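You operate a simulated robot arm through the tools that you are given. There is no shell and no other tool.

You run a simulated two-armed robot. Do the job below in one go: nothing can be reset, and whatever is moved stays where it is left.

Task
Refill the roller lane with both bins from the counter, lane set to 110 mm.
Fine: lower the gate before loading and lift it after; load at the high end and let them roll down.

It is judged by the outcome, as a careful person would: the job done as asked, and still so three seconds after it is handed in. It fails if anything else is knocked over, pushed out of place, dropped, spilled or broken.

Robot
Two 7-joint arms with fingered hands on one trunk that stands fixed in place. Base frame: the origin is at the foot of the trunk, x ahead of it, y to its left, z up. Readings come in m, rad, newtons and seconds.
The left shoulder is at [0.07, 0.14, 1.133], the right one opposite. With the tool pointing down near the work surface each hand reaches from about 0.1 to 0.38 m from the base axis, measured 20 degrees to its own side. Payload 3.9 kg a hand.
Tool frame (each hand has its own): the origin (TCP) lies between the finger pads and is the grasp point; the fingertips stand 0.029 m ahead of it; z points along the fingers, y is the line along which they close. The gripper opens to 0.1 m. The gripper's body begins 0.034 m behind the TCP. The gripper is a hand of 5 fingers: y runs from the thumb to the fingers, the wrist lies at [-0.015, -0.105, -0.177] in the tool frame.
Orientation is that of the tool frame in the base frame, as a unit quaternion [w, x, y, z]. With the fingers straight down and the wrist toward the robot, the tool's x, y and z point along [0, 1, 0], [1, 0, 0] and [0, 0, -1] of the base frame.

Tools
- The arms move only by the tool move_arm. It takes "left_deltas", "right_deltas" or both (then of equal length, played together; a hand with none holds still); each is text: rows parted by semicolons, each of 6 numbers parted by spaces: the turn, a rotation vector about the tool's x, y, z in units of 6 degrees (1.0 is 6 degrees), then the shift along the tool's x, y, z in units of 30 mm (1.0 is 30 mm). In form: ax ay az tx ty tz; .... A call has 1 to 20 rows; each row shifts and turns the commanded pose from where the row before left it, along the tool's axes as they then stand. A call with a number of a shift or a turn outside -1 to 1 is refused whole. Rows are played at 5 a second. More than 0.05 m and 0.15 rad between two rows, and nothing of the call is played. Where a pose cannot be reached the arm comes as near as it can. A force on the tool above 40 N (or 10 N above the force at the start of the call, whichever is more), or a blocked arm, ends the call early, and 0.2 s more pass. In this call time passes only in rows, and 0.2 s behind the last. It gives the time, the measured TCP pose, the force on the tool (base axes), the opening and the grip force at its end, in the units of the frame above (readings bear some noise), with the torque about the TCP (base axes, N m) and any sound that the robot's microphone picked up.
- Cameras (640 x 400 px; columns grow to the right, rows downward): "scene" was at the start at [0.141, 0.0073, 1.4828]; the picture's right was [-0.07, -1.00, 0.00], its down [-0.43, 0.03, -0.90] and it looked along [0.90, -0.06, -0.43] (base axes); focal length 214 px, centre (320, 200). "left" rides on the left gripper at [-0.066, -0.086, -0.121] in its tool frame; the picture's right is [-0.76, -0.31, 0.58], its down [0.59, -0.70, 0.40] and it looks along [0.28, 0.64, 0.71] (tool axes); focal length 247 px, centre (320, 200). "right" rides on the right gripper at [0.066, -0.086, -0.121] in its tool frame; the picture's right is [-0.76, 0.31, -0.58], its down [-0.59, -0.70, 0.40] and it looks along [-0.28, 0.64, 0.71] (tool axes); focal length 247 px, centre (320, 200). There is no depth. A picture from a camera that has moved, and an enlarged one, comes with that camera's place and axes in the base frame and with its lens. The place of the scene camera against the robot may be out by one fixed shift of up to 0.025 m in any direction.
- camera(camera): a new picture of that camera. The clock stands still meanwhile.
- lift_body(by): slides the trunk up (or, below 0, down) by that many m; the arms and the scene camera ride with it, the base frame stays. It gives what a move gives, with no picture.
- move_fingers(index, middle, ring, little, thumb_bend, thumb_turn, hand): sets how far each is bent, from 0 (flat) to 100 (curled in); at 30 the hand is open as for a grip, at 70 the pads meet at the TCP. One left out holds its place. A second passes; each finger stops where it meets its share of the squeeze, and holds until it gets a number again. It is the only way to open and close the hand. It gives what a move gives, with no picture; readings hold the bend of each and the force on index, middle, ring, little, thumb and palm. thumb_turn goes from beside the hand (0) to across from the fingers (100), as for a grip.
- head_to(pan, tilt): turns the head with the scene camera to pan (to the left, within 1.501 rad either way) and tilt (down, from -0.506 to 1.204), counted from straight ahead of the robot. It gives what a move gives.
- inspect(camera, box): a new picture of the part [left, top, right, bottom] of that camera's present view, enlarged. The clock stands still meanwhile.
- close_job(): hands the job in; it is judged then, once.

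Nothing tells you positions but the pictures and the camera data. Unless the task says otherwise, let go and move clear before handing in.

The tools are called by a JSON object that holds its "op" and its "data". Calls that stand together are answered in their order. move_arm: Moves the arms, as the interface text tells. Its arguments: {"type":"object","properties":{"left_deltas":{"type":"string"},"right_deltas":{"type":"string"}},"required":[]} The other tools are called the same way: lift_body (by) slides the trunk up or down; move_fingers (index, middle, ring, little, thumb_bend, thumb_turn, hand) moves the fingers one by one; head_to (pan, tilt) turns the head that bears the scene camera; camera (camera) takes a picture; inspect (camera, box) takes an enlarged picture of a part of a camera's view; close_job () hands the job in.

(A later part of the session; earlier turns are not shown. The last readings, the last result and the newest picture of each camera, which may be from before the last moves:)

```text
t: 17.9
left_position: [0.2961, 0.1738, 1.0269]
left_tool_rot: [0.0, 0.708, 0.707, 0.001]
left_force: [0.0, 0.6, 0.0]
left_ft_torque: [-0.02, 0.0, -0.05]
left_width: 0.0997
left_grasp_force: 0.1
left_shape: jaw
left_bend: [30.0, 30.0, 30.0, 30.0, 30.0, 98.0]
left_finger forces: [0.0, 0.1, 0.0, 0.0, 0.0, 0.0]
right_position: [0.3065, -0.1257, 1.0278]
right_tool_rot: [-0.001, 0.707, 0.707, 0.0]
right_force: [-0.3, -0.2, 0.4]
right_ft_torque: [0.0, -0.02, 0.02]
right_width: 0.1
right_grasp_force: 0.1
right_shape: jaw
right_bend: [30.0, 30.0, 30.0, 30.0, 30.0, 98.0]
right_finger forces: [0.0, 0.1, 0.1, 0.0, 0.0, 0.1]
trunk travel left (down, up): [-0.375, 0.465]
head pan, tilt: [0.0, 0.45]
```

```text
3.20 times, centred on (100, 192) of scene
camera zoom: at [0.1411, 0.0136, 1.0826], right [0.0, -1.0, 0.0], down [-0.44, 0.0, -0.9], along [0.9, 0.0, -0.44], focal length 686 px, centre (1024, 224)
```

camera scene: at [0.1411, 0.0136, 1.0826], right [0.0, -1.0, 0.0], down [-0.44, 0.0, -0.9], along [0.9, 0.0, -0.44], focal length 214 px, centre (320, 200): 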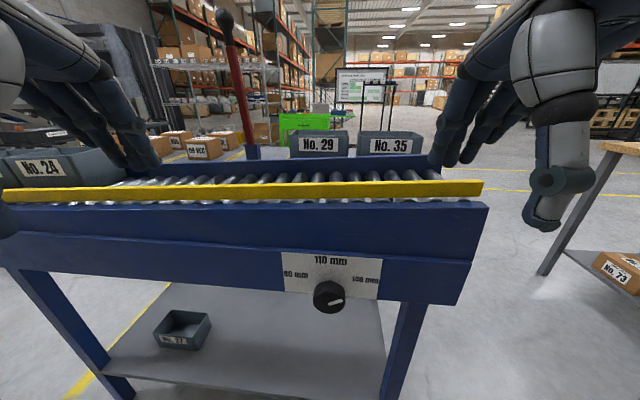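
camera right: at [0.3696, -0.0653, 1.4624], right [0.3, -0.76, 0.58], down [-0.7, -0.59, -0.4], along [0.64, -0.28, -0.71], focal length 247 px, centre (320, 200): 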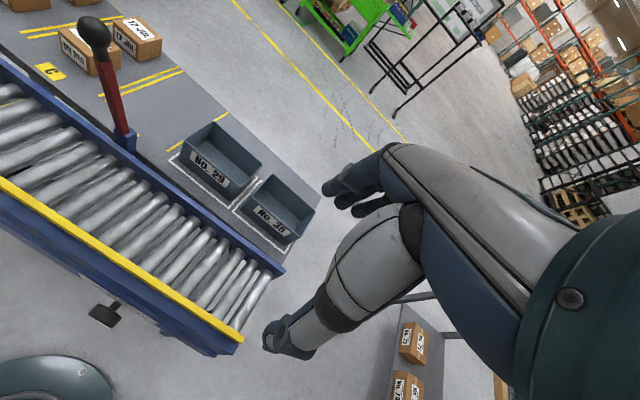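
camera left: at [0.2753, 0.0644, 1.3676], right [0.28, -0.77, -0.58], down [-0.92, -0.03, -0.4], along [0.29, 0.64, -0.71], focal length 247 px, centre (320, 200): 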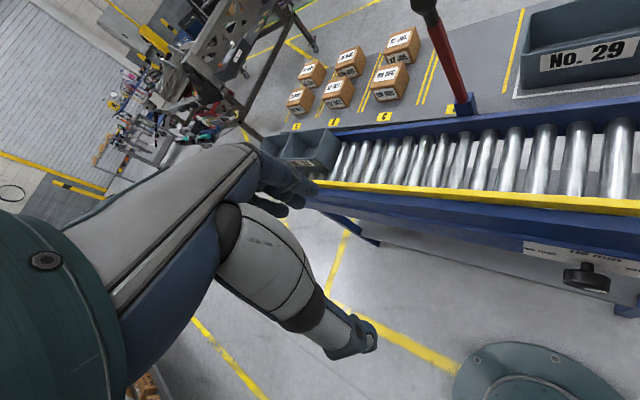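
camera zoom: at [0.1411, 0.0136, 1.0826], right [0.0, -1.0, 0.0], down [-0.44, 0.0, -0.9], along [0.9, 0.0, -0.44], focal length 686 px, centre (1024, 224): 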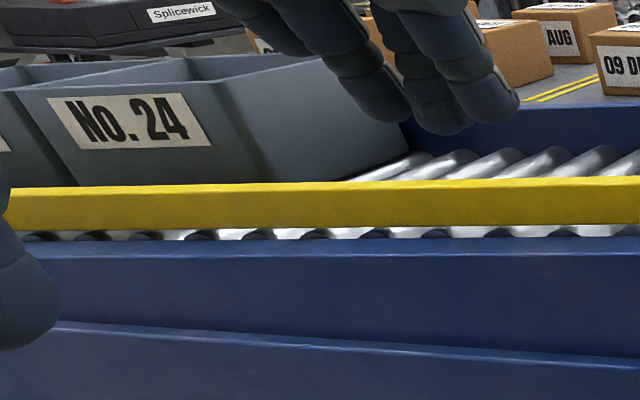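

The front view shows the knob's white mark pointing at 140 mm, so it needs about 70° counter-clockwise to reach 110 at the top. I put the knob face centre near (0.378, -0.013, 0.775) and the plate at x ≈ 0.424. I'll move the left hand up and turn its fingers forward, palm outward, while the right hand moves out of the way.

{"op": "move_arm", "data": {"left_deltas": "0 0 0 -0.82 0.83 -1; 0 0 0 -0.82 0.83 -1; 0 0 0 -0.82 0.83 -1", "right_deltas": "0 0 0 -1 0 -1; 0 0 0 -1 0 -1; 0 0 0 -1 0 -1"}}

{"op": "move_arm", "data": {"left_deltas": "-0.577 0.577 0.577 0 0 0; -0.577 0.577 0.577 0 0 0; -0.577 0.577 0.577 0 0 0; -0.577 0.577 0.577 0 0 0; -0.577 0.577 0.577 0 0 0; -0.577 0.577 0.577 0 0 0; -0.577 0.577 0.577 0 0 0; -0.577 0.577 0.577 0 0 0; -0.577 0.577 0.577 0 0 0; -0.577 0.577 0.577 0 0 0"}}

{"op": "camera", "data": {"camera": "scene"}}

```text
t: 18.7
left_position: [0.373, 0.0972, 1.1162]
left_tool_rot: [-0.001, 0.707, 0.707, 0.002]
left_force: [0.0, 0.3, 0.6]
left_ft_torque: [-0.01, 0.03, 0.0]
left_width: 0.0998
left_grasp_force: 0.1
left_shape: jaw
left_bend: [30.0, 30.0, 30.0, 30.0, 30.0, 98.0]
left_finger forces: [0.0, 0.1, 0.1, 0.0, 0.1, 0.0]
right_position: [0.3334, -0.2077, 1.0992]
right_tool_rot: [0.0, 0.707, 0.708, 0.002]
right_force: [-0.2, 0.1, -0.1]
right_ft_torque: [0.05, -0.01, 0.05]
right_width: 0.0998
right_grasp_force: 0.2
right_shape: jaw
right_bend: [30.0, 30.0, 30.0, 30.0, 30.0, 98.0]
right_finger forces: [0.1, 0.0, 0.1, 0.1, 0.0, 0.1]
right hand out of reach, approached as far as the arm can: row 2, 3
trunk travel left (down, up): [-0.375, 0.465]
head pan, tilt: [0.0, 0.45]
```

```text
t: 20.9
left_position: [0.3712, 0.1004, 1.1163]
left_tool_rot: [0.0, 0.817, 0.408, 0.408]
left_force: [0.0, 0.5, -0.5]
left_ft_torque: [0.0, 0.0, 0.01]
left_width: 0.0999
left_grasp_force: 0.0
left_shape: jaw
left_bend: [30.0, 30.0, 30.0, 30.0, 30.0, 98.0]
left_finger forces: [0.0, 0.1, 0.1, 0.0, 0.1, 0.1]
right_position: [0.3335, -0.2042, 1.0978]
right_tool_rot: [0.001, 0.706, 0.708, 0.002]
right_force: [0.2, -0.3, -0.7]
right_ft_torque: [0.0, 0.04, -0.02]
right_width: 0.1
right_grasp_force: 0.0
right_shape: jaw
right_bend: [30.0, 30.0, 30.0, 30.0, 30.0, 98.0]
right_finger forces: [0.1, 0.0, 0.0, 0.0, 0.0, 0.0]
trunk travel left (down, up): [-0.375, 0.465]
head pan, tilt: [0.0, 0.45]
```

```text
taken
camera scene: at [0.1411, 0.0137, 1.0827], right [0.0, -1.0, 0.0], down [-0.44, 0.0, -0.9], along [0.9, 0.0, -0.44], focal length 214 px, centre (320, 200)
```

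scene: 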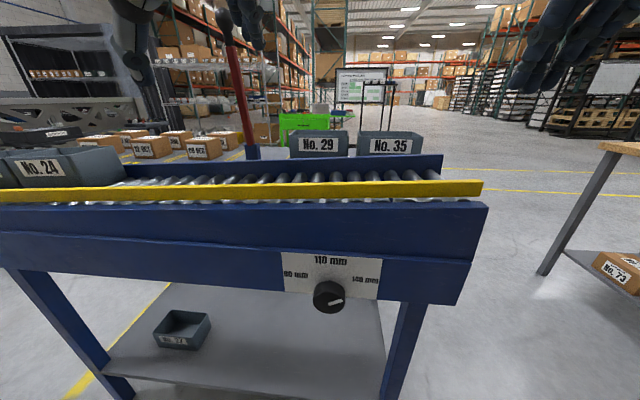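

The left hand is halfway through its turn and the lane is now fully visible. I'll finish turning it to fingers-forward.

{"op": "move_arm", "data": {"left_deltas": "-0.577 0.577 0.577 0 0 0; -0.577 0.577 0.577 0 0 0; -0.577 0.577 0.577 0 0 0; -0.577 0.577 0.577 0 0 0; -0.577 0.577 0.577 0 0 0; -0.577 0.577 0.577 0 0 0; -0.577 0.577 0.577 0 0 0; -0.577 0.577 0.577 0 0 0; -0.577 0.577 0.577 0 0 0; -0.577 0.577 0.577 0 0 0"}}

{"op": "camera", "data": {"camera": "scene"}}

{"op": "inspect", "data": {"camera": "scene", "box": [270, 120, 500, 270]}}

```text
t: 23.1
left_position: [0.3694, 0.0997, 1.1172]
left_tool_rot: [0.0, 0.707, 0.002, 0.707]
left_force: [0.4, -0.8, -0.1]
left_ft_torque: [0.02, 0.01, -0.01]
left_width: 0.1001
left_grasp_force: 0.0
left_shape: jaw
left_bend: [30.0, 30.0, 30.0, 30.0, 30.0, 98.0]
left_finger forces: [0.0, 0.0, 0.0, 0.0, 0.1, 0.1]
right_position: [0.333, -0.205, 1.0985]
right_tool_rot: [0.001, 0.706, 0.708, 0.001]
right_force: [0.1, 0.4, -0.3]
right_ft_torque: [0.0, 0.02, 0.02]
right_width: 0.0998
right_grasp_force: 0.1
right_shape: jaw
right_bend: [30.0, 30.0, 30.0, 30.0, 30.0, 98.0]
right_finger forces: [0.1, 0.0, 0.0, 0.1, 0.0, 0.2]
trunk travel left (down, up): [-0.375, 0.465]
head pan, tilt: [0.0, 0.45]
```

```text
taken
camera scene: at [0.1412, 0.0137, 1.0826], right [0.0, -1.0, 0.0], down [-0.44, 0.0, -0.9], along [0.9, 0.0, -0.44], focal length 214 px, centre (320, 200)
```

scene: 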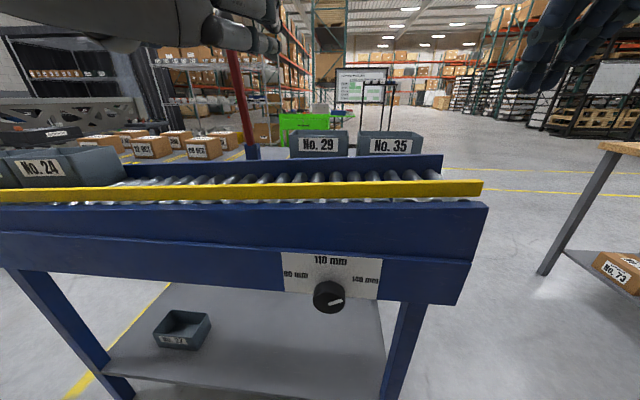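

```text
2.67 times, centred on (385, 195) of scene
camera zoom: at [0.1412, 0.0137, 1.0826], right [0.0, -1.0, 0.0], down [-0.44, 0.0, -0.9], along [0.9, 0.0, -0.44], focal length 572 px, centre (147, 213)
```

zoom: 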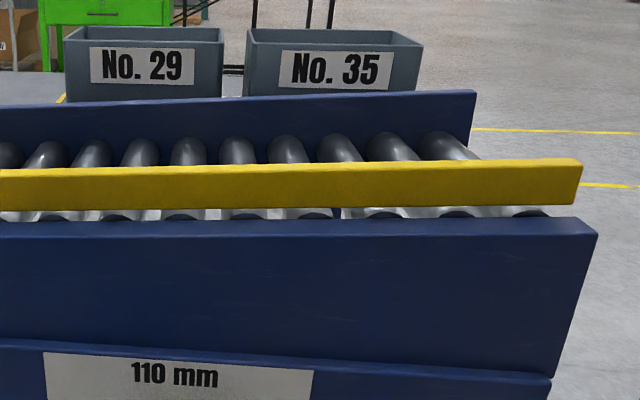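

The left hand now points forward with the palm out to the left. I'll move it above the knob, aligned with the lane front's roughly 6° yaw, and check before straddling.

{"op": "move_arm", "data": {"left_deltas": "-1 0 0 -0.93 0.63 0; 0 0 0 -0.93 0.63 0; 0 0 0 -0.93 0.63 0; 0 0 0 -0.93 0.63 0; 0 0 0 -0.93 0.63 0; 0 0 0 -0.93 0.63 0"}}

{"op": "camera", "data": {"camera": "scene"}}

{"op": "camera", "data": {"camera": "left"}}

```text
t: 24.5
left_position: [0.3607, -0.0134, 0.9482]
left_tool_rot: [0.038, 0.706, -0.037, 0.706]
left_force: [0.8, -0.3, 0.5]
left_ft_torque: [0.0, -0.02, 0.01]
left_width: 0.0996
left_grasp_force: 0.0
left_shape: jaw
left_bend: [30.0, 30.0, 30.0, 30.0, 30.0, 98.0]
left_finger forces: [0.0, 0.1, 0.0, 0.0, 0.0, 0.0]
right_position: [0.3323, -0.2054, 1.0983]
right_tool_rot: [0.0, 0.706, 0.708, 0.002]
right_force: [0.1, -0.2, 0.0]
right_ft_torque: [-0.02, -0.01, 0.01]
right_width: 0.1
right_grasp_force: 0.0
right_shape: jaw
right_bend: [30.0, 30.0, 30.0, 30.0, 30.0, 98.0]
right_finger forces: [0.1, 0.0, 0.0, 0.0, 0.0, 0.1]
trunk travel left (down, up): [-0.375, 0.465]
head pan, tilt: [0.0, 0.45]
```

```text
taken
camera scene: at [0.1412, 0.0132, 1.0826], right [0.0, -1.0, 0.0], down [-0.44, 0.0, -0.9], along [0.9, 0.0, -0.44], focal length 214 px, centre (320, 200)
```

scene: 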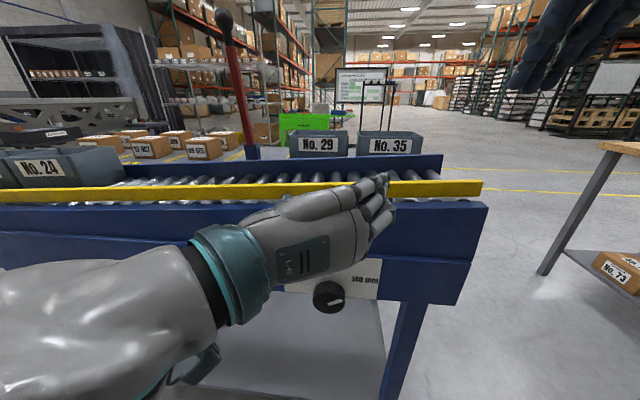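

```text
taken
camera left: at [0.2492, 0.0838, 0.8826], right [0.6, 0.24, -0.76], down [0.47, 0.66, 0.59], along [0.64, -0.71, 0.28], focal length 247 px, centre (320, 200)
```

left: 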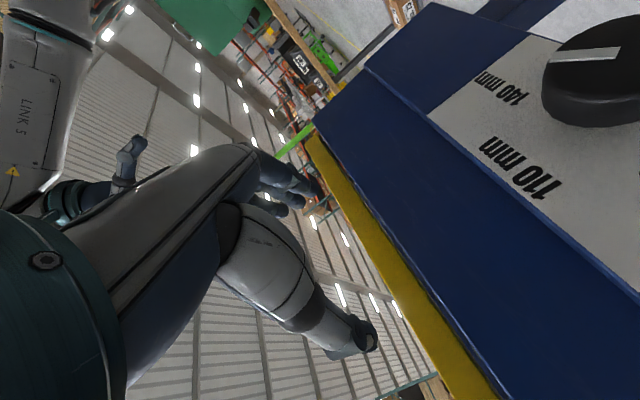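

The left hand is poised above the knob with thumb left and fingers right, and both cameras put the knob near (0.379, -0.015, 0.772). I'll lower the hand so it straddles the knob.

{"op": "move_arm", "data": {"left_deltas": "0 0 0 -1 0 0; 0 0 0 -1 0 0; 0 0 0 -1 0 0; 0 0 0 -1 0 0; 0 0 0 -1 0.0 0.3; 0 0 0 -0.85 0.0 0.3"}}

{"op": "camera", "data": {"camera": "scene"}}

{"op": "camera", "data": {"camera": "left"}}

```text
t: 25.8
left_position: [0.4046, -0.0481, 0.8454]
left_tool_rot: [0.041, 0.7, -0.045, 0.712]
left_force: [-32.0, 4.8, 2.8]
left_ft_torque: [0.06, -0.37, 1.19]
left_width: 0.0991
left_grasp_force: 0.0
left_shape: jaw
left_bend: [30.0, 30.0, 30.0, 30.0, 18.0, 100.0]
left_finger forces: [0.1, 8.7, 0.1, 0.0, 24.1, 0.0]
left hand out of reach, approached as far as the arm can: row 2, 3, 4, 5, 6
right_position: [0.3295, -0.203, 1.0998]
right_tool_rot: [0.002, 0.706, 0.708, 0.002]
right_force: [0.6, -0.5, 0.2]
right_ft_torque: [0.03, 0.02, -0.01]
right_width: 0.0998
right_grasp_force: 0.1
right_shape: jaw
right_bend: [30.0, 30.0, 30.0, 30.0, 30.0, 98.0]
right_finger forces: [0.0, 0.0, 0.0, 0.0, 0.0, 0.0]
trunk travel left (down, up): [-0.375, 0.465]
head pan, tilt: [0.0, 0.45]
stopped in row 6 (left hand): the force on the tool passed its limit at 48 N (the readings are from after the stop); the commanded pose is now the measured one
```

```text
taken
camera scene: at [0.1373, 0.0139, 1.0833], right [0.0, -1.0, 0.0], down [-0.43, 0.0, -0.9], along [0.9, 0.0, -0.43], focal length 214 px, centre (320, 200)
```

scene: 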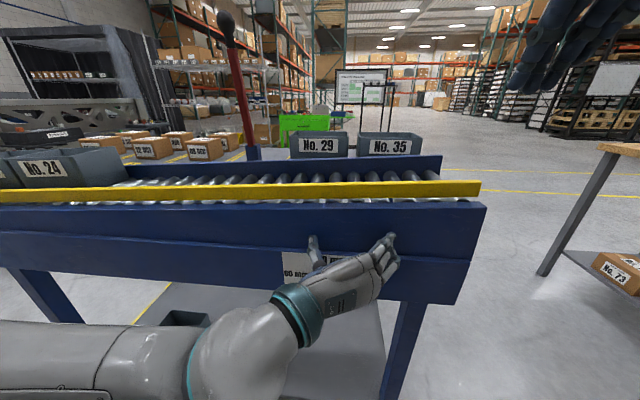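

```text
taken
camera left: at [0.2958, 0.0506, 0.7778], right [0.62, 0.24, -0.75], down [0.47, 0.65, 0.6], along [0.62, -0.72, 0.29], focal length 247 px, centre (320, 200)
```

left: 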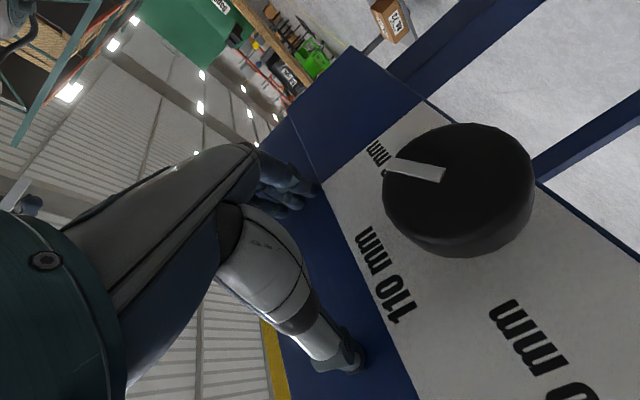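

The arm couldn't reach that low at this trunk height, drifted forward and pressed lightly on the lane's front beam. I'll back straight off, go back up to the reachable pose, and then lower the trunk instead.

{"op": "move_arm", "data": {"left_deltas": "0 0 0 0 0 -0.5; 0 0 0 0 0 -0.8; 0 0 0 0.5 -0.5 -0.3; 0 0 0 1 -0.6 0; 0 0 0 1 0 0; 0 0 0 0.8 0 0"}}

{"op": "camera", "data": {"camera": "scene"}}

```text
t: 27.2
left_position: [0.3885, -0.0278, 0.9611]
left_tool_rot: [0.04, 0.703, -0.042, 0.709]
left_force: [0.3, 0.2, 0.3]
left_ft_torque: [-0.02, 0.04, 0.0]
left_width: 0.0997
left_grasp_force: 0.0
left_shape: jaw
left_bend: [30.0, 30.0, 30.0, 30.0, 30.0, 98.0]
left_finger forces: [0.0, 0.0, 0.1, 0.0, 0.0, 0.1]
left hand out of reach, approached as far as the arm can: row 1, 2, 3
right_position: [0.3316, -0.2049, 1.0977]
right_tool_rot: [0.001, 0.706, 0.708, 0.002]
right_force: [-0.1, 0.3, -0.1]
right_ft_torque: [0.01, 0.02, 0.02]
right_width: 0.0999
right_grasp_force: 0.0
right_shape: jaw
right_bend: [30.0, 30.0, 30.0, 30.0, 30.0, 98.0]
right_finger forces: [0.0, 0.1, 0.1, 0.1, 0.1, 0.0]
trunk travel left (down, up): [-0.375, 0.465]
head pan, tilt: [0.0, 0.45]
```

```text
taken
camera scene: at [0.1411, 0.0136, 1.0826], right [0.0, -1.0, 0.0], down [-0.44, 0.0, -0.9], along [0.9, 0.0, -0.44], focal length 214 px, centre (320, 200)
```

scene: 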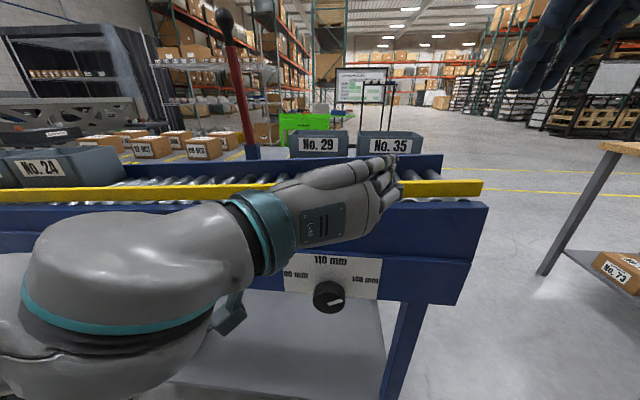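

The lane and bins look unmoved. I'll set the left hand just in front of the knob line, raise the right hand, then lower the trunk in steps so the hand straddles the knob.

{"op": "move_arm", "data": {"left_deltas": "0 0 0 0 -0.16 -0.5; 0 0 0 0 -0.16 -0.5; 0 0 0 0 0 0", "right_deltas": "0 0 0 0 0 -1; 0 0 0 0 0 -1; 0 0 0 0 0 -1"}}

{"op": "lift_body", "data": {"by": -0.09}}

{"op": "camera", "data": {"camera": "scene"}}

{"op": "camera", "data": {"camera": "left"}}

```text
t: 28.0
left_position: [0.3594, -0.0174, 0.9594]
left_tool_rot: [0.04, 0.702, -0.042, 0.71]
left_force: [0.3, -0.6, -1.1]
left_ft_torque: [-0.02, 0.01, 0.01]
left_width: 0.1001
left_grasp_force: 0.0
left_shape: jaw
left_bend: [30.0, 30.0, 30.0, 30.0, 30.0, 98.0]
left_finger forces: [0.1, 0.1, 0.0, 0.0, 0.0, 0.0]
right_position: [0.364, -0.2006, 1.1451]
right_tool_rot: [0.001, 0.706, 0.708, 0.002]
right_force: [0.2, -0.4, -0.2]
right_ft_torque: [0.03, 0.01, -0.02]
right_width: 0.1001
right_grasp_force: 0.0
right_shape: jaw
right_bend: [30.0, 30.0, 30.0, 30.0, 30.0, 98.0]
right_finger forces: [0.0, 0.0, 0.1, 0.1, 0.1, 0.1]
right hand out of reach, approached as far as the arm can: row 1, 2, 3
trunk travel left (down, up): [-0.375, 0.465]
head pan, tilt: [0.0, 0.45]
```

```text
t: 29.3
left_position: [0.3594, -0.0154, 0.8691]
left_tool_rot: [0.04, 0.703, -0.041, 0.709]
left_force: [0.2, -0.4, -0.1]
left_ft_torque: [0.0, 0.0, -0.03]
left_width: 0.1
left_grasp_force: 0.1
left_shape: jaw
left_bend: [30.0, 30.0, 30.0, 30.0, 30.0, 98.0]
left_finger forces: [0.0, 0.0, 0.1, 0.1, 0.1, 0.1]
right_position: [0.3643, -0.1998, 1.0559]
right_tool_rot: [0.001, 0.706, 0.708, 0.002]
right_force: [0.4, 0.6, -0.1]
right_ft_torque: [-0.02, 0.0, -0.01]
right_width: 0.1001
right_grasp_force: 0.0
right_shape: jaw
right_bend: [30.0, 30.0, 30.0, 30.0, 30.0, 98.0]
right_finger forces: [0.0, 0.0, 0.0, 0.0, 0.0, 0.0]
trunk travel left (down, up): [-0.285, 0.555]
head pan, tilt: [0.0, 0.45]
```

```text
taken
camera scene: at [0.141, 0.0135, 0.9927], right [0.0, -1.0, 0.0], down [-0.44, 0.0, -0.9], along [0.9, 0.0, -0.44], focal length 214 px, centre (320, 200)
```

scene: 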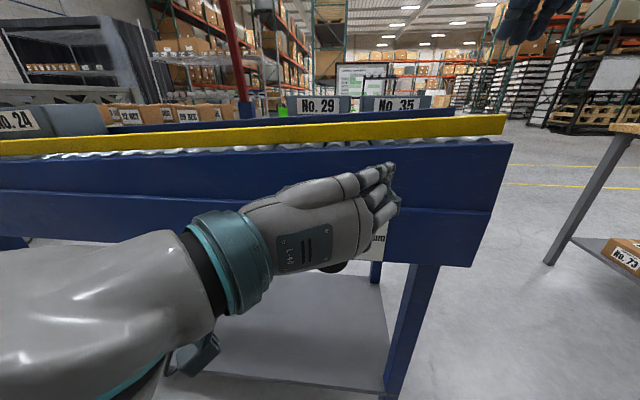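

```text
taken
camera left: at [0.2496, 0.0829, 0.8032], right [0.61, 0.24, -0.75], down [0.47, 0.65, 0.59], along [0.63, -0.72, 0.29], focal length 247 px, centre (320, 200)
```

left: 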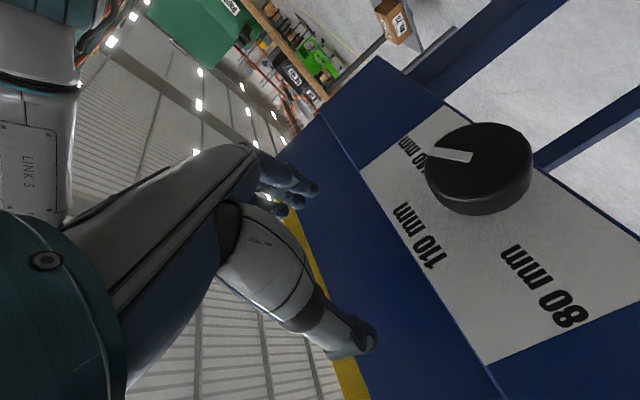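

The knob centre checks out at about (0.378, -0.012, 0.765). Before lowering further I'll pull the right hand back toward the robot so it stays clear of the lane's front.

{"op": "move_arm", "data": {"right_deltas": "0 0 0 0 0 1; 0 0 0 0 0 1"}}

```text
t: 29.9
left_position: [0.3607, -0.0162, 0.8703]
left_tool_rot: [0.04, 0.703, -0.041, 0.709]
left_force: [0.4, 0.9, 0.0]
left_ft_torque: [0.01, 0.0, 0.0]
left_width: 0.0999
left_grasp_force: 0.0
left_shape: jaw
left_bend: [30.0, 30.0, 30.0, 30.0, 30.0, 98.0]
left_finger forces: [0.0, 0.1, 0.0, 0.0, 0.0, 0.1]
right_position: [0.3641, -0.1985, 0.9959]
right_tool_rot: [0.0, 0.706, 0.708, 0.003]
right_force: [-0.7, -0.1, 0.4]
right_ft_torque: [-0.02, 0.01, -0.01]
right_width: 0.1
right_grasp_force: 0.0
right_shape: jaw
right_bend: [30.0, 30.0, 30.0, 30.0, 30.0, 98.0]
right_finger forces: [0.0, 0.0, 0.1, 0.1, 0.1, 0.1]
trunk travel left (down, up): [-0.285, 0.555]
head pan, tilt: [0.0, 0.45]
```

{"op": "move_arm", "data": {"right_deltas": "0 0 0 0 -1 0; 0 0 0 0 -1 0; 0 0 0 -0.5 -0.3 0"}}

{"op": "lift_body", "data": {"by": -0.05}}

{"op": "camera", "data": {"camera": "left"}}

```text
t: 30.7
left_position: [0.3597, -0.0168, 0.8704]
left_tool_rot: [0.041, 0.703, -0.041, 0.709]
left_force: [-0.4, -0.5, 1.4]
left_ft_torque: [0.0, -0.01, 0.0]
left_width: 0.0998
left_grasp_force: 0.1
left_shape: jaw
left_bend: [30.0, 30.0, 30.0, 30.0, 30.0, 98.0]
left_finger forces: [0.1, 0.0, 0.1, 0.1, 0.0, 0.0]
right_position: [0.3145, -0.2087, 0.9827]
right_tool_rot: [0.002, 0.706, 0.709, 0.005]
right_force: [-0.2, 0.0, -0.4]
right_ft_torque: [-0.04, 0.02, 0.02]
right_width: 0.0998
right_grasp_force: 0.1
right_shape: jaw
right_bend: [30.0, 30.0, 30.0, 30.0, 30.0, 98.0]
right_finger forces: [0.0, 0.1, 0.0, 0.1, 0.1, 0.0]
right hand out of reach, approached as far as the arm can: row 2, 3
trunk travel left (down, up): [-0.285, 0.555]
head pan, tilt: [0.0, 0.45]
```

```text
t: 31.6
left_position: [0.3599, -0.0169, 0.8206]
left_tool_rot: [0.04, 0.703, -0.042, 0.709]
left_force: [0.5, -0.4, -0.7]
left_ft_torque: [0.0, 0.01, 0.01]
left_width: 0.0997
left_grasp_force: 0.0
left_shape: jaw
left_bend: [30.0, 30.0, 30.0, 30.0, 30.0, 98.0]
left_finger forces: [0.0, 0.1, 0.1, 0.0, 0.0, 0.0]
right_position: [0.3151, -0.2079, 0.9333]
right_tool_rot: [0.0, 0.706, 0.708, 0.004]
right_force: [1.0, 0.0, 0.4]
right_ft_torque: [0.03, 0.02, 0.03]
right_width: 0.0998
right_grasp_force: 0.1
right_shape: jaw
right_bend: [30.0, 30.0, 30.0, 30.0, 30.0, 98.0]
right_finger forces: [0.0, 0.0, 0.1, 0.1, 0.0, 0.0]
trunk travel left (down, up): [-0.235, 0.605]
head pan, tilt: [0.0, 0.45]
```

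```text
taken
camera left: at [0.2496, 0.0829, 0.7532], right [0.61, 0.24, -0.75], down [0.47, 0.65, 0.59], along [0.63, -0.72, 0.29], focal length 247 px, centre (320, 200)
```

left: 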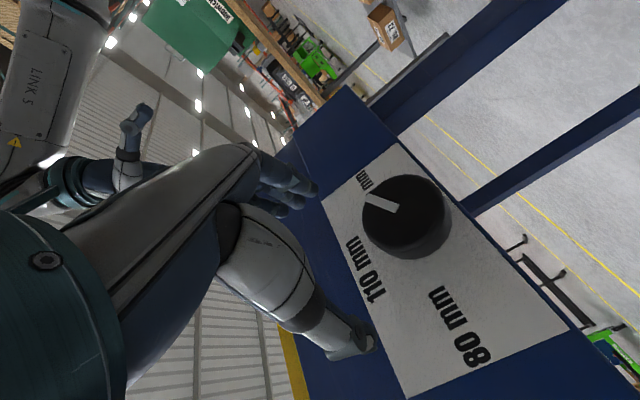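

The knob is coming in between thumb and fingers as planned. I'll lower the last 5.5 cm and check.

{"op": "lift_body", "data": {"by": -0.055}}

{"op": "camera", "data": {"camera": "left"}}

{"op": "camera", "data": {"camera": "scene"}}

```text
t: 32.6
left_position: [0.3595, -0.016, 0.7641]
left_tool_rot: [0.04, 0.703, -0.04, 0.709]
left_force: [-0.1, -0.5, -0.3]
left_ft_torque: [0.0, 0.02, 0.01]
left_width: 0.0999
left_grasp_force: 0.1
left_shape: jaw
left_bend: [30.0, 30.0, 30.0, 30.0, 30.0, 98.0]
left_finger forces: [0.0, 0.0, 0.0, 0.0, 0.0, 0.0]
right_position: [0.3155, -0.2083, 0.8791]
right_tool_rot: [0.002, 0.705, 0.709, 0.004]
right_force: [-0.3, 0.3, 0.8]
right_ft_torque: [-0.01, 0.01, -0.01]
right_width: 0.1
right_grasp_force: 0.1
right_shape: jaw
right_bend: [30.0, 30.0, 30.0, 30.0, 30.0, 98.0]
right_finger forces: [0.1, 0.1, 0.0, 0.0, 0.0, 0.1]
trunk travel left (down, up): [-0.18, 0.66]
head pan, tilt: [0.0, 0.45]
```

```text
taken
camera left: at [0.2497, 0.0829, 0.6982], right [0.61, 0.24, -0.75], down [0.47, 0.65, 0.59], along [0.63, -0.72, 0.29], focal length 247 px, centre (320, 200)
```

left: 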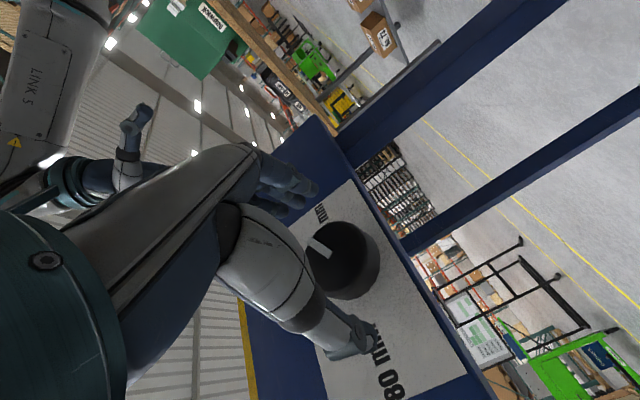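

```text
taken
camera scene: at [0.141, 0.0135, 0.8877], right [0.0, -1.0, 0.0], down [-0.44, 0.0, -0.9], along [0.9, 0.0, -0.44], focal length 214 px, centre (320, 200)
```

scene: 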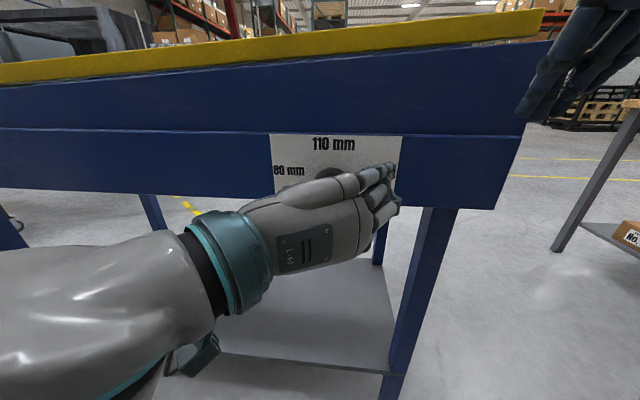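

The knob sits well between thumb and fingers. I'll advance about 1.7 cm along the knob's axis, then close middle, ring and thumb on it.

{"op": "move_arm", "data": {"left_deltas": "0 0 0 0.02 -0.08 0.28; 0 0 0 0.02 -0.08 0.28"}}

{"op": "move_fingers", "data": {"hand": "left", "middle": 70, "ring": 70, "thumb_bend": 70}}

{"op": "camera", "data": {"camera": "left"}}

```text
t: 33.2
left_position: [0.3778, -0.0134, 0.7661]
left_tool_rot: [0.04, 0.703, -0.042, 0.709]
left_force: [0.0, 0.0, 0.4]
left_ft_torque: [0.0, 0.04, 0.01]
left_width: 0.1
left_grasp_force: 0.1
left_shape: jaw
left_bend: [30.0, 30.0, 30.0, 30.0, 30.0, 98.0]
left_finger forces: [0.1, 0.0, 0.1, 0.1, 0.0, 0.1]
right_position: [0.3139, -0.2083, 0.8787]
right_tool_rot: [0.001, 0.706, 0.708, 0.004]
right_force: [-0.4, -0.2, 0.5]
right_ft_torque: [-0.01, 0.0, 0.0]
right_width: 0.1001
right_grasp_force: 0.1
right_shape: jaw
right_bend: [30.0, 30.0, 30.0, 30.0, 30.0, 98.0]
right_finger forces: [0.1, 0.1, 0.0, 0.1, 0.0, 0.0]
trunk travel left (down, up): [-0.18, 0.66]
head pan, tilt: [0.0, 0.45]
```

```text
t: 34.2
left_position: [0.3776, -0.0143, 0.7658]
left_tool_rot: [0.041, 0.703, -0.041, 0.708]
left_force: [-0.6, 3.0, 2.9]
left_ft_torque: [0.11, -0.08, 0.12]
left_width: 0.0733
left_grasp_force: 8.9
left_shape: fingers
left_bend: [30.0, 56.0, 67.0, 30.0, 58.0, 97.0]
left_finger forces: [0.0, 6.6, 2.0, 0.0, 10.5, 0.0]
right_position: [0.3142, -0.2077, 0.8792]
right_tool_rot: [0.002, 0.706, 0.708, 0.004]
right_force: [-0.4, 0.3, 0.1]
right_ft_torque: [0.01, 0.05, -0.01]
right_width: 0.1
right_grasp_force: 0.0
right_shape: jaw
right_bend: [30.0, 30.0, 30.0, 30.0, 30.0, 98.0]
right_finger forces: [0.0, 0.1, 0.1, 0.1, 0.1, 0.0]
trunk travel left (down, up): [-0.18, 0.66]
head pan, tilt: [0.0, 0.45]
```

```text
taken
camera left: at [0.2665, 0.0856, 0.6996], right [0.62, 0.24, -0.75], down [0.47, 0.65, 0.59], along [0.63, -0.72, 0.29], focal length 247 px, centre (320, 200)
```

left: 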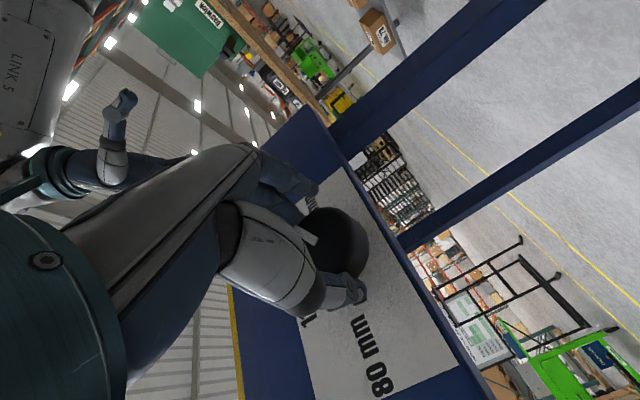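

Middle and thumb hold the knob with about 10 N. I'll add the index finger for a better grip, then turn the knob in stages about its axis.

{"op": "move_fingers", "data": {"hand": "left", "index": 70}}

{"op": "move_arm", "data": {"left_deltas": "0 0 -0.5 0 0 0; 0 0 -0.5 0 0 0; 0 0 -0.5 0 0 0; 0 0 -0.5 0 0 0"}}

{"op": "camera", "data": {"camera": "left"}}

```text
t: 35.2
left_position: [0.3776, -0.015, 0.7664]
left_tool_rot: [0.04, 0.703, -0.041, 0.709]
left_force: [0.1, -4.9, 4.2]
left_ft_torque: [0.05, -0.05, 0.08]
left_width: 0.0496
left_grasp_force: 15.2
left_shape: fingers
left_bend: [51.0, 56.0, 68.0, 30.0, 57.0, 97.0]
left_finger forces: [9.3, 6.3, 2.2, 0.0, 12.3, 0.1]
right_position: [0.3148, -0.2097, 0.8785]
right_tool_rot: [0.001, 0.706, 0.708, 0.006]
right_force: [0.3, 0.3, 0.1]
right_ft_torque: [0.01, 0.04, -0.02]
right_width: 0.0997
right_grasp_force: 0.2
right_shape: jaw
right_bend: [30.0, 30.0, 30.0, 30.0, 30.0, 98.0]
right_finger forces: [0.0, 0.1, 0.1, 0.0, 0.0, 0.0]
trunk travel left (down, up): [-0.18, 0.66]
head pan, tilt: [0.0, 0.45]
```

```text
t: 36.2
left_position: [0.3774, -0.0135, 0.7677]
left_tool_rot: [0.114, 0.704, 0.033, 0.701]
left_force: [-5.5, -2.6, 2.4]
left_ft_torque: [0.04, -0.03, 0.1]
left_width: 0.0492
left_grasp_force: 14.8
left_shape: fingers
left_bend: [51.0, 56.0, 68.0, 30.0, 57.0, 97.0]
left_finger forces: [9.2, 5.8, 1.7, 0.0, 12.5, 0.0]
right_position: [0.3149, -0.2081, 0.8788]
right_tool_rot: [0.002, 0.706, 0.708, 0.004]
right_force: [-0.3, -0.8, 0.3]
right_ft_torque: [0.02, -0.03, -0.02]
right_width: 0.0998
right_grasp_force: 0.1
right_shape: jaw
right_bend: [30.0, 30.0, 30.0, 30.0, 30.0, 98.0]
right_finger forces: [0.0, 0.1, 0.0, 0.0, 0.1, 0.1]
trunk travel left (down, up): [-0.18, 0.66]
head pan, tilt: [0.0, 0.45]
```

```text
taken
camera left: at [0.2651, 0.0696, 0.6836], right [0.6, 0.08, -0.8], down [0.48, 0.76, 0.43], along [0.64, -0.65, 0.42], focal length 247 px, centre (320, 200)
```

left: 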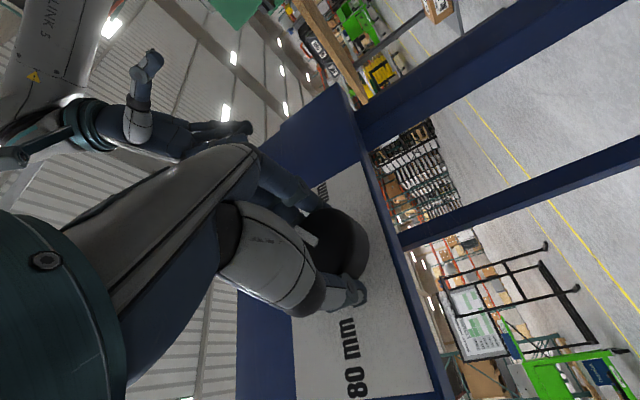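

The knob turns along with the hand (12° so far, forces small). Continuing another 24°.

{"op": "move_arm", "data": {"left_deltas": "0 0 -0.5 0 0 0; 0 0 -0.5 0 0 0; 0 0 -0.5 0 0 0; 0 0 -0.5 0 0 0; 0 0 -0.5 0 0 0; 0 0 -0.5 0 0 0; 0 0 -0.5 0 0 0; 0 0 -0.5 0 0 0"}}

{"op": "camera", "data": {"camera": "left"}}

{"op": "camera", "data": {"camera": "scene"}}

```text
t: 38.0
left_position: [0.3763, -0.013, 0.7672]
left_tool_rot: [0.258, 0.681, 0.178, 0.662]
left_force: [-13.4, 0.9, 0.4]
left_ft_torque: [0.06, 0.1, 0.2]
left_width: 0.0494
left_grasp_force: 14.0
left_shape: fingers
left_bend: [52.0, 57.0, 69.0, 30.0, 57.0, 97.0]
left_finger forces: [7.8, 5.3, 1.3, 0.0, 13.8, 0.0]
right_position: [0.3147, -0.2075, 0.8785]
right_tool_rot: [0.002, 0.706, 0.708, 0.004]
right_force: [-0.1, 0.4, 0.4]
right_ft_torque: [-0.02, 0.0, 0.0]
right_width: 0.1002
right_grasp_force: 0.1
right_shape: jaw
right_bend: [30.0, 30.0, 30.0, 30.0, 30.0, 98.0]
right_finger forces: [0.0, 0.1, 0.0, 0.0, 0.0, 0.0]
trunk travel left (down, up): [-0.18, 0.66]
head pan, tilt: [0.0, 0.45]
```

```text
taken
camera left: at [0.2616, 0.0307, 0.6634], right [0.56, -0.26, -0.79], down [0.5, 0.86, 0.07], along [0.66, -0.43, 0.61], focal length 247 px, centre (320, 200)
```

left: 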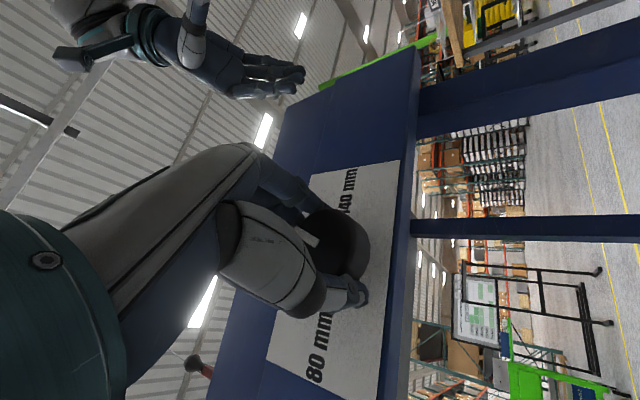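

```text
taken
camera scene: at [0.1396, 0.0137, 0.8878], right [0.0, -1.0, 0.0], down [-0.43, 0.0, -0.9], along [0.9, 0.0, -0.43], focal length 214 px, centre (320, 200)
```

scene: 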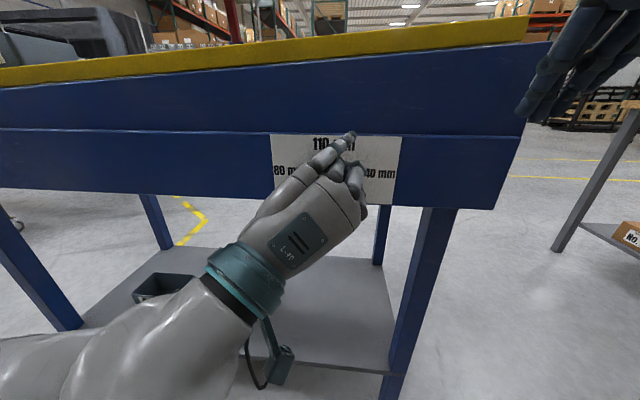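

The yellow rail is moving in as the knob turns (36° done). Continuing the remaining 24°, easing back slightly to relieve the axial push.

{"op": "move_arm", "data": {"left_deltas": "0 0 -0.5 0 0 -0.01; 0 0 -0.5 0 0 -0.01; 0 0 -0.5 0 0 -0.01; 0 0 -0.5 0 0 -0.01; 0 0 -0.5 0 0 -0.01; 0 0 -0.5 0 0 -0.01; 0 0 -0.5 0 0 -0.01; 0 0 -0.5 0 0 -0.01"}}

{"op": "camera", "data": {"camera": "left"}}

{"op": "camera", "data": {"camera": "scene"}}

```text
t: 39.8
left_position: [0.3824, -0.019, 0.7755]
left_tool_rot: [0.389, 0.63, 0.318, 0.592]
left_force: [-11.8, 14.3, -16.5]
left_ft_torque: [0.22, 0.54, 0.32]
left_width: 0.0497
left_grasp_force: 12.6
left_shape: fingers
left_bend: [58.0, 62.0, 70.0, 30.0, 55.0, 97.0]
left_finger forces: [0.3, 2.0, 0.0, 0.0, 22.5, 0.0]
left hand out of reach, approached as far as the arm can: row 1, 3, 6
right_position: [0.3168, -0.2071, 0.8784]
right_tool_rot: [0.002, 0.706, 0.709, 0.002]
right_force: [-0.6, 0.1, -0.5]
right_ft_torque: [0.0, -0.01, 0.03]
right_width: 0.0998
right_grasp_force: 0.0
right_shape: jaw
right_bend: [30.0, 30.0, 30.0, 30.0, 30.0, 98.0]
right_finger forces: [0.1, 0.0, 0.1, 0.1, 0.0, 0.0]
trunk travel left (down, up): [-0.18, 0.66]
head pan, tilt: [0.0, 0.45]
```

```text
taken
camera left: at [0.2616, -0.0186, 0.6671], right [0.52, -0.56, -0.64], down [0.5, 0.81, -0.31], along [0.7, -0.15, 0.7], focal length 247 px, centre (320, 200)
```

left: 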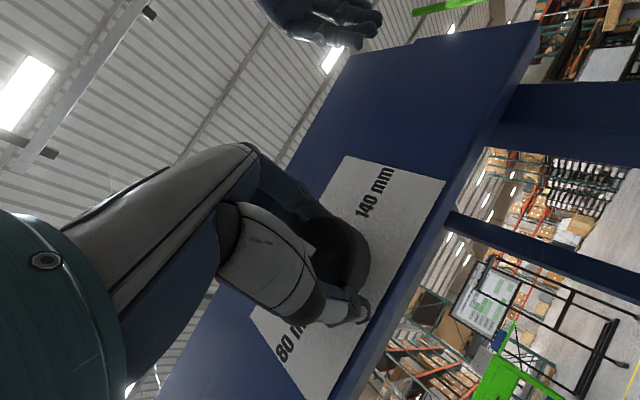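

```text
taken
camera scene: at [0.141, 0.015, 0.8876], right [0.0, -1.0, 0.0], down [-0.44, 0.0, -0.9], along [0.9, 0.0, -0.44], focal length 214 px, centre (320, 200)
```

scene: 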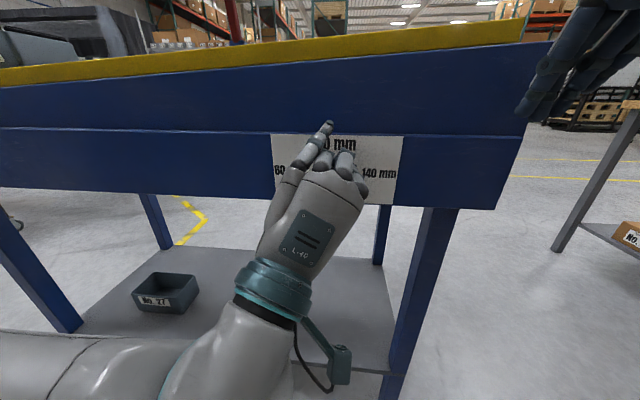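

The arm reached its limit near the end and started pushing sideways, so I'll open the fingers, back away along the knob axis and read the pointer.

{"op": "move_fingers", "data": {"hand": "left", "index": 30, "middle": 30, "ring": 30, "thumb_bend": 30}}

{"op": "camera", "data": {"camera": "left"}}

```text
t: 40.8
left_position: [0.3826, -0.0202, 0.7749]
left_tool_rot: [0.389, 0.629, 0.316, 0.593]
left_force: [0.2, 0.1, 0.0]
left_ft_torque: [-0.04, 0.02, 0.03]
left_width: 0.0982
left_grasp_force: 0.1
left_shape: fingers
left_bend: [30.0, 30.0, 30.0, 30.0, 30.0, 97.0]
left_finger forces: [0.0, 0.0, 0.0, 0.0, 0.0, 0.1]
right_position: [0.316, -0.2084, 0.8779]
right_tool_rot: [0.001, 0.706, 0.708, 0.003]
right_force: [-0.9, 0.0, -1.0]
right_ft_torque: [0.01, 0.03, 0.0]
right_width: 0.0999
right_grasp_force: 0.1
right_shape: jaw
right_bend: [30.0, 30.0, 30.0, 30.0, 30.0, 98.0]
right_finger forces: [0.0, 0.1, 0.0, 0.1, 0.0, 0.1]
trunk travel left (down, up): [-0.18, 0.66]
head pan, tilt: [0.0, 0.45]
```

```text
taken
camera left: at [0.2615, -0.0197, 0.6676], right [0.52, -0.56, -0.64], down [0.5, 0.81, -0.31], along [0.69, -0.16, 0.7], focal length 247 px, centre (320, 200)
```

left: 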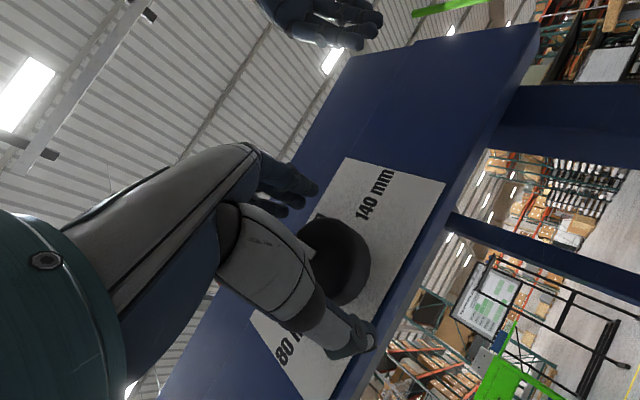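

{"op": "move_arm", "data": {"left_deltas": "0 0 0 1 0 -0.2; 0 0 0 1 0 -0.2; 0 0 0 1 0 -0.2; 0 0 0 1 0 0"}}

{"op": "camera", "data": {"camera": "scene"}}

{"op": "inspect", "data": {"camera": "scene", "box": [250, 110, 430, 222]}}

{"op": "camera", "data": {"camera": "left"}}

```text
t: 41.8
left_position: [0.3773, 0.0828, 0.8401]
left_tool_rot: [0.389, 0.63, 0.315, 0.593]
left_force: [-0.1, 0.1, -0.1]
left_ft_torque: [-0.02, -0.03, -0.03]
left_width: 0.0984
left_grasp_force: 0.1
left_shape: fingers
left_bend: [30.0, 30.0, 30.0, 30.0, 30.0, 98.0]
left_finger forces: [0.1, 0.0, 0.0, 0.0, 0.0, 0.0]
left hand out of reach, approached as far as the arm can: row 1
right_position: [0.3144, -0.2075, 0.8778]
right_tool_rot: [0.001, 0.706, 0.708, 0.003]
right_force: [-0.7, -0.2, -0.2]
right_ft_torque: [0.01, 0.01, 0.01]
right_width: 0.0998
right_grasp_force: 0.0
right_shape: jaw
right_bend: [30.0, 30.0, 30.0, 30.0, 30.0, 98.0]
right_finger forces: [0.0, 0.0, 0.0, 0.1, 0.0, 0.1]
trunk travel left (down, up): [-0.18, 0.66]
head pan, tilt: [0.0, 0.45]
```

```text
taken
camera scene: at [0.1411, 0.0135, 0.8877], right [0.0, -1.0, 0.0], down [-0.44, 0.0, -0.9], along [0.9, 0.0, -0.44], focal length 214 px, centre (320, 200)
```

scene: 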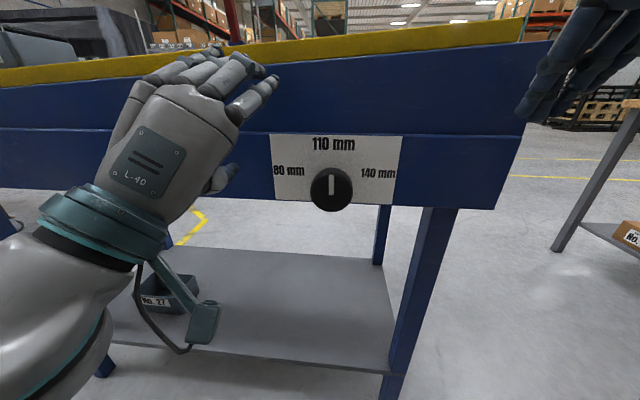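

```text
3.56 times, centred on (340, 166) of scene
camera zoom: at [0.1411, 0.0135, 0.8877], right [0.0, -1.0, 0.0], down [-0.44, 0.0, -0.9], along [0.9, 0.0, -0.44], focal length 763 px, centre (249, 321)
```

zoom: 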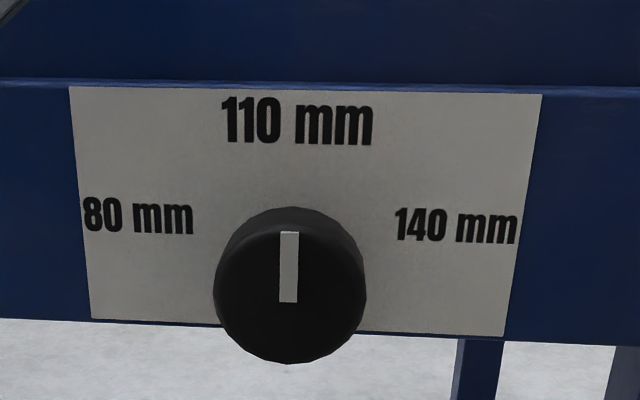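

```text
taken
camera left: at [0.2573, 0.0837, 0.7319], right [0.52, -0.56, -0.64], down [0.5, 0.81, -0.31], along [0.69, -0.16, 0.7], focal length 247 px, centre (320, 200)
```

left: 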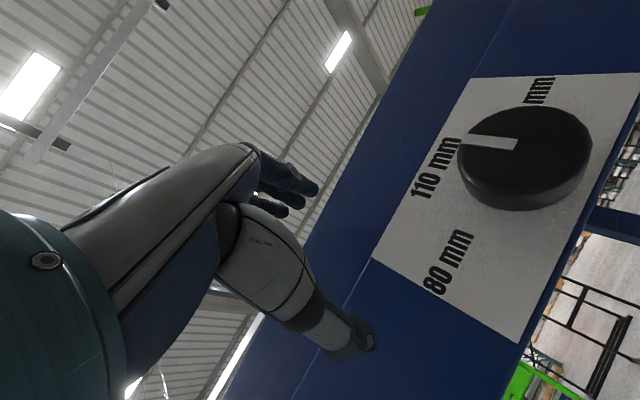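

The pointer now stands straight up at 110 mm and the yellow rail has moved in. Next is the gate. The lever hinge sits on the rear rail near (0.64, 0.155, 0.96), so I'll raise the trunk and bring the left hand to the lever's upper end.

{"op": "lift_body", "data": {"by": 0.4}}

{"op": "camera", "data": {"camera": "scene"}}

{"op": "camera", "data": {"camera": "left"}}

```text
t: 45.6
left_position: [0.3785, 0.0831, 1.2396]
left_tool_rot: [0.389, 0.629, 0.316, 0.594]
left_force: [0.1, 0.2, 0.8]
left_ft_torque: [-0.02, 0.02, 0.01]
left_width: 0.0983
left_grasp_force: 0.1
left_shape: fingers
left_bend: [30.0, 30.0, 30.0, 30.0, 30.0, 98.0]
left_finger forces: [0.0, 0.0, 0.0, 0.0, 0.1, 0.1]
right_position: [0.3155, -0.2096, 1.2783]
right_tool_rot: [0.002, 0.706, 0.708, 0.005]
right_force: [0.1, -0.1, -0.2]
right_ft_torque: [0.0, 0.0, 0.02]
right_width: 0.1
right_grasp_force: 0.0
right_shape: jaw
right_bend: [30.0, 30.0, 30.0, 30.0, 30.0, 98.0]
right_finger forces: [0.1, 0.0, 0.0, 0.0, 0.0, 0.0]
trunk travel left (down, up): [-0.58, 0.26]
head pan, tilt: [0.0, 0.45]
```

```text
taken
camera scene: at [0.1412, 0.0135, 1.2876], right [0.0, -1.0, 0.0], down [-0.44, 0.0, -0.9], along [0.9, 0.0, -0.44], focal length 214 px, centre (320, 200)
```

scene: 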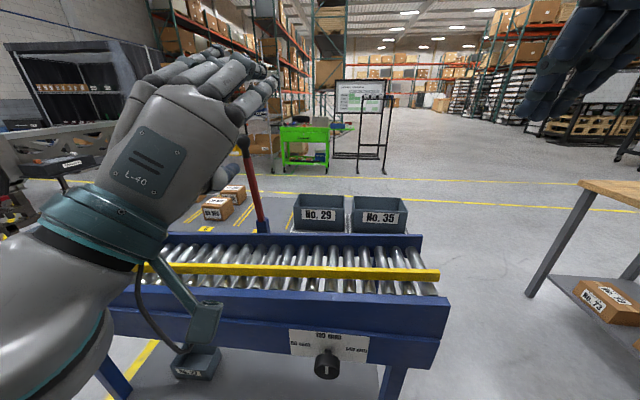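

```text
taken
camera left: at [0.2574, 0.0833, 1.1318], right [0.52, -0.56, -0.64], down [0.5, 0.81, -0.31], along [0.69, -0.16, 0.7], focal length 247 px, centre (320, 200)
```

left: 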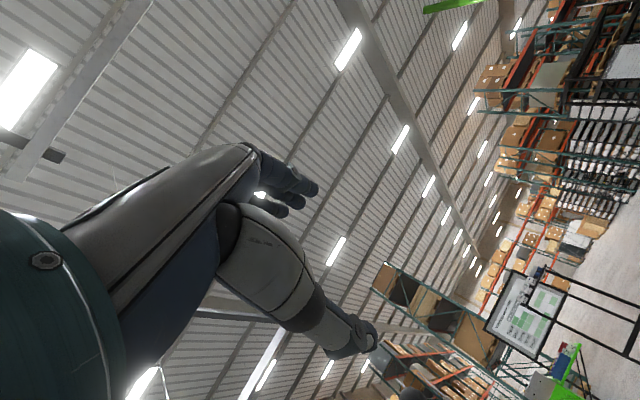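

The lane is visibly narrower now, and the ball triangulates to (0.607, 0.163, 1.19). I'll roll the left hand back to palm-out and pitch it about 45° down, so it can grip the ball from both sides while the lever pivots.

{"op": "move_arm", "data": {"left_deltas": "0 0 1 0 0 0; 0 0 1 0 0 0; 0 0 1 0 0 0; 0 0 1 0 0 0; 0 0 1 0 0 0; 0 0 1 0 0 0; 0 0 1 0 0 0; 0 0 1 0 0 0; 0 0 1 0 0 0; 0 0 1 0 0 0; 0 -1 0 0 0 0; 0 -1 0 0 0 0; 0 -1 0 0 0 0; 0 -1 0 0 0 0; 0 -1 0 0 0 0; 0 -1 0 0 0 0; 0 -1 0 0 0 0"}}

{"op": "camera", "data": {"camera": "left"}}

{"op": "camera", "data": {"camera": "scene"}}

```text
t: 49.2
left_position: [0.3784, 0.0821, 1.2413]
left_tool_rot: [0.023, 0.911, -0.053, 0.408]
left_force: [-0.6, 0.0, 0.3]
left_ft_torque: [-0.01, 0.0, -0.02]
left_width: 0.0981
left_grasp_force: 0.0
left_shape: fingers
left_bend: [30.0, 30.0, 30.0, 30.0, 30.0, 98.0]
left_finger forces: [0.1, 0.0, 0.1, 0.1, 0.0, 0.0]
right_position: [0.3146, -0.2083, 1.2783]
right_tool_rot: [0.001, 0.706, 0.708, 0.004]
right_force: [-0.2, 0.6, 0.0]
right_ft_torque: [-0.01, 0.01, 0.01]
right_width: 0.0996
right_grasp_force: 0.0
right_shape: jaw
right_bend: [30.0, 30.0, 30.0, 30.0, 30.0, 98.0]
right_finger forces: [0.0, 0.0, 0.0, 0.1, 0.0, 0.1]
trunk travel left (down, up): [-0.58, 0.26]
head pan, tilt: [0.0, 0.45]
```

```text
taken
camera left: at [0.2556, 0.1826, 1.2721], right [-0.04, 0.32, -0.95], down [0.77, 0.62, 0.18], along [0.64, -0.72, -0.26], focal length 247 px, centre (320, 200)
```

left: 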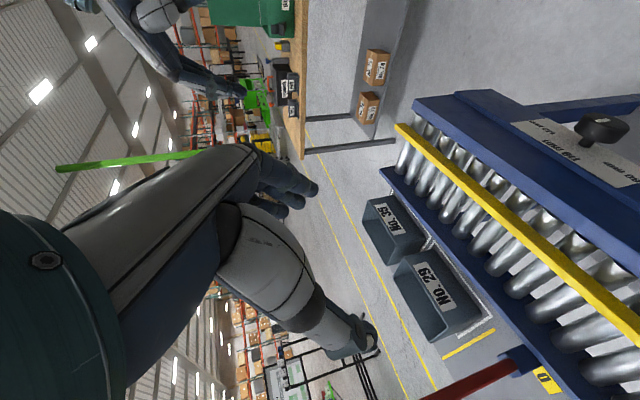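

```text
taken
camera scene: at [0.1413, 0.0131, 1.2876], right [0.0, -1.0, 0.0], down [-0.44, 0.0, -0.9], along [0.9, 0.0, -0.44], focal length 214 px, centre (320, 200)
```

scene: 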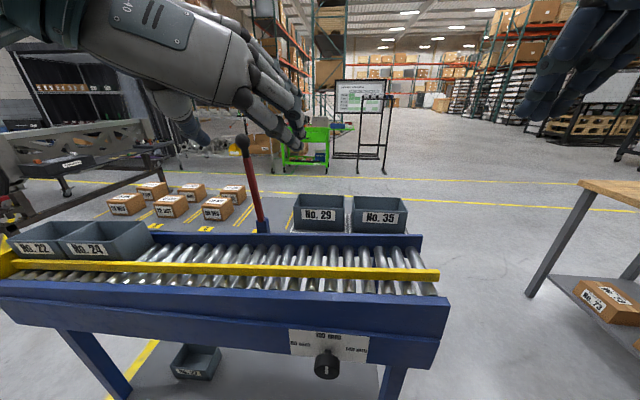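

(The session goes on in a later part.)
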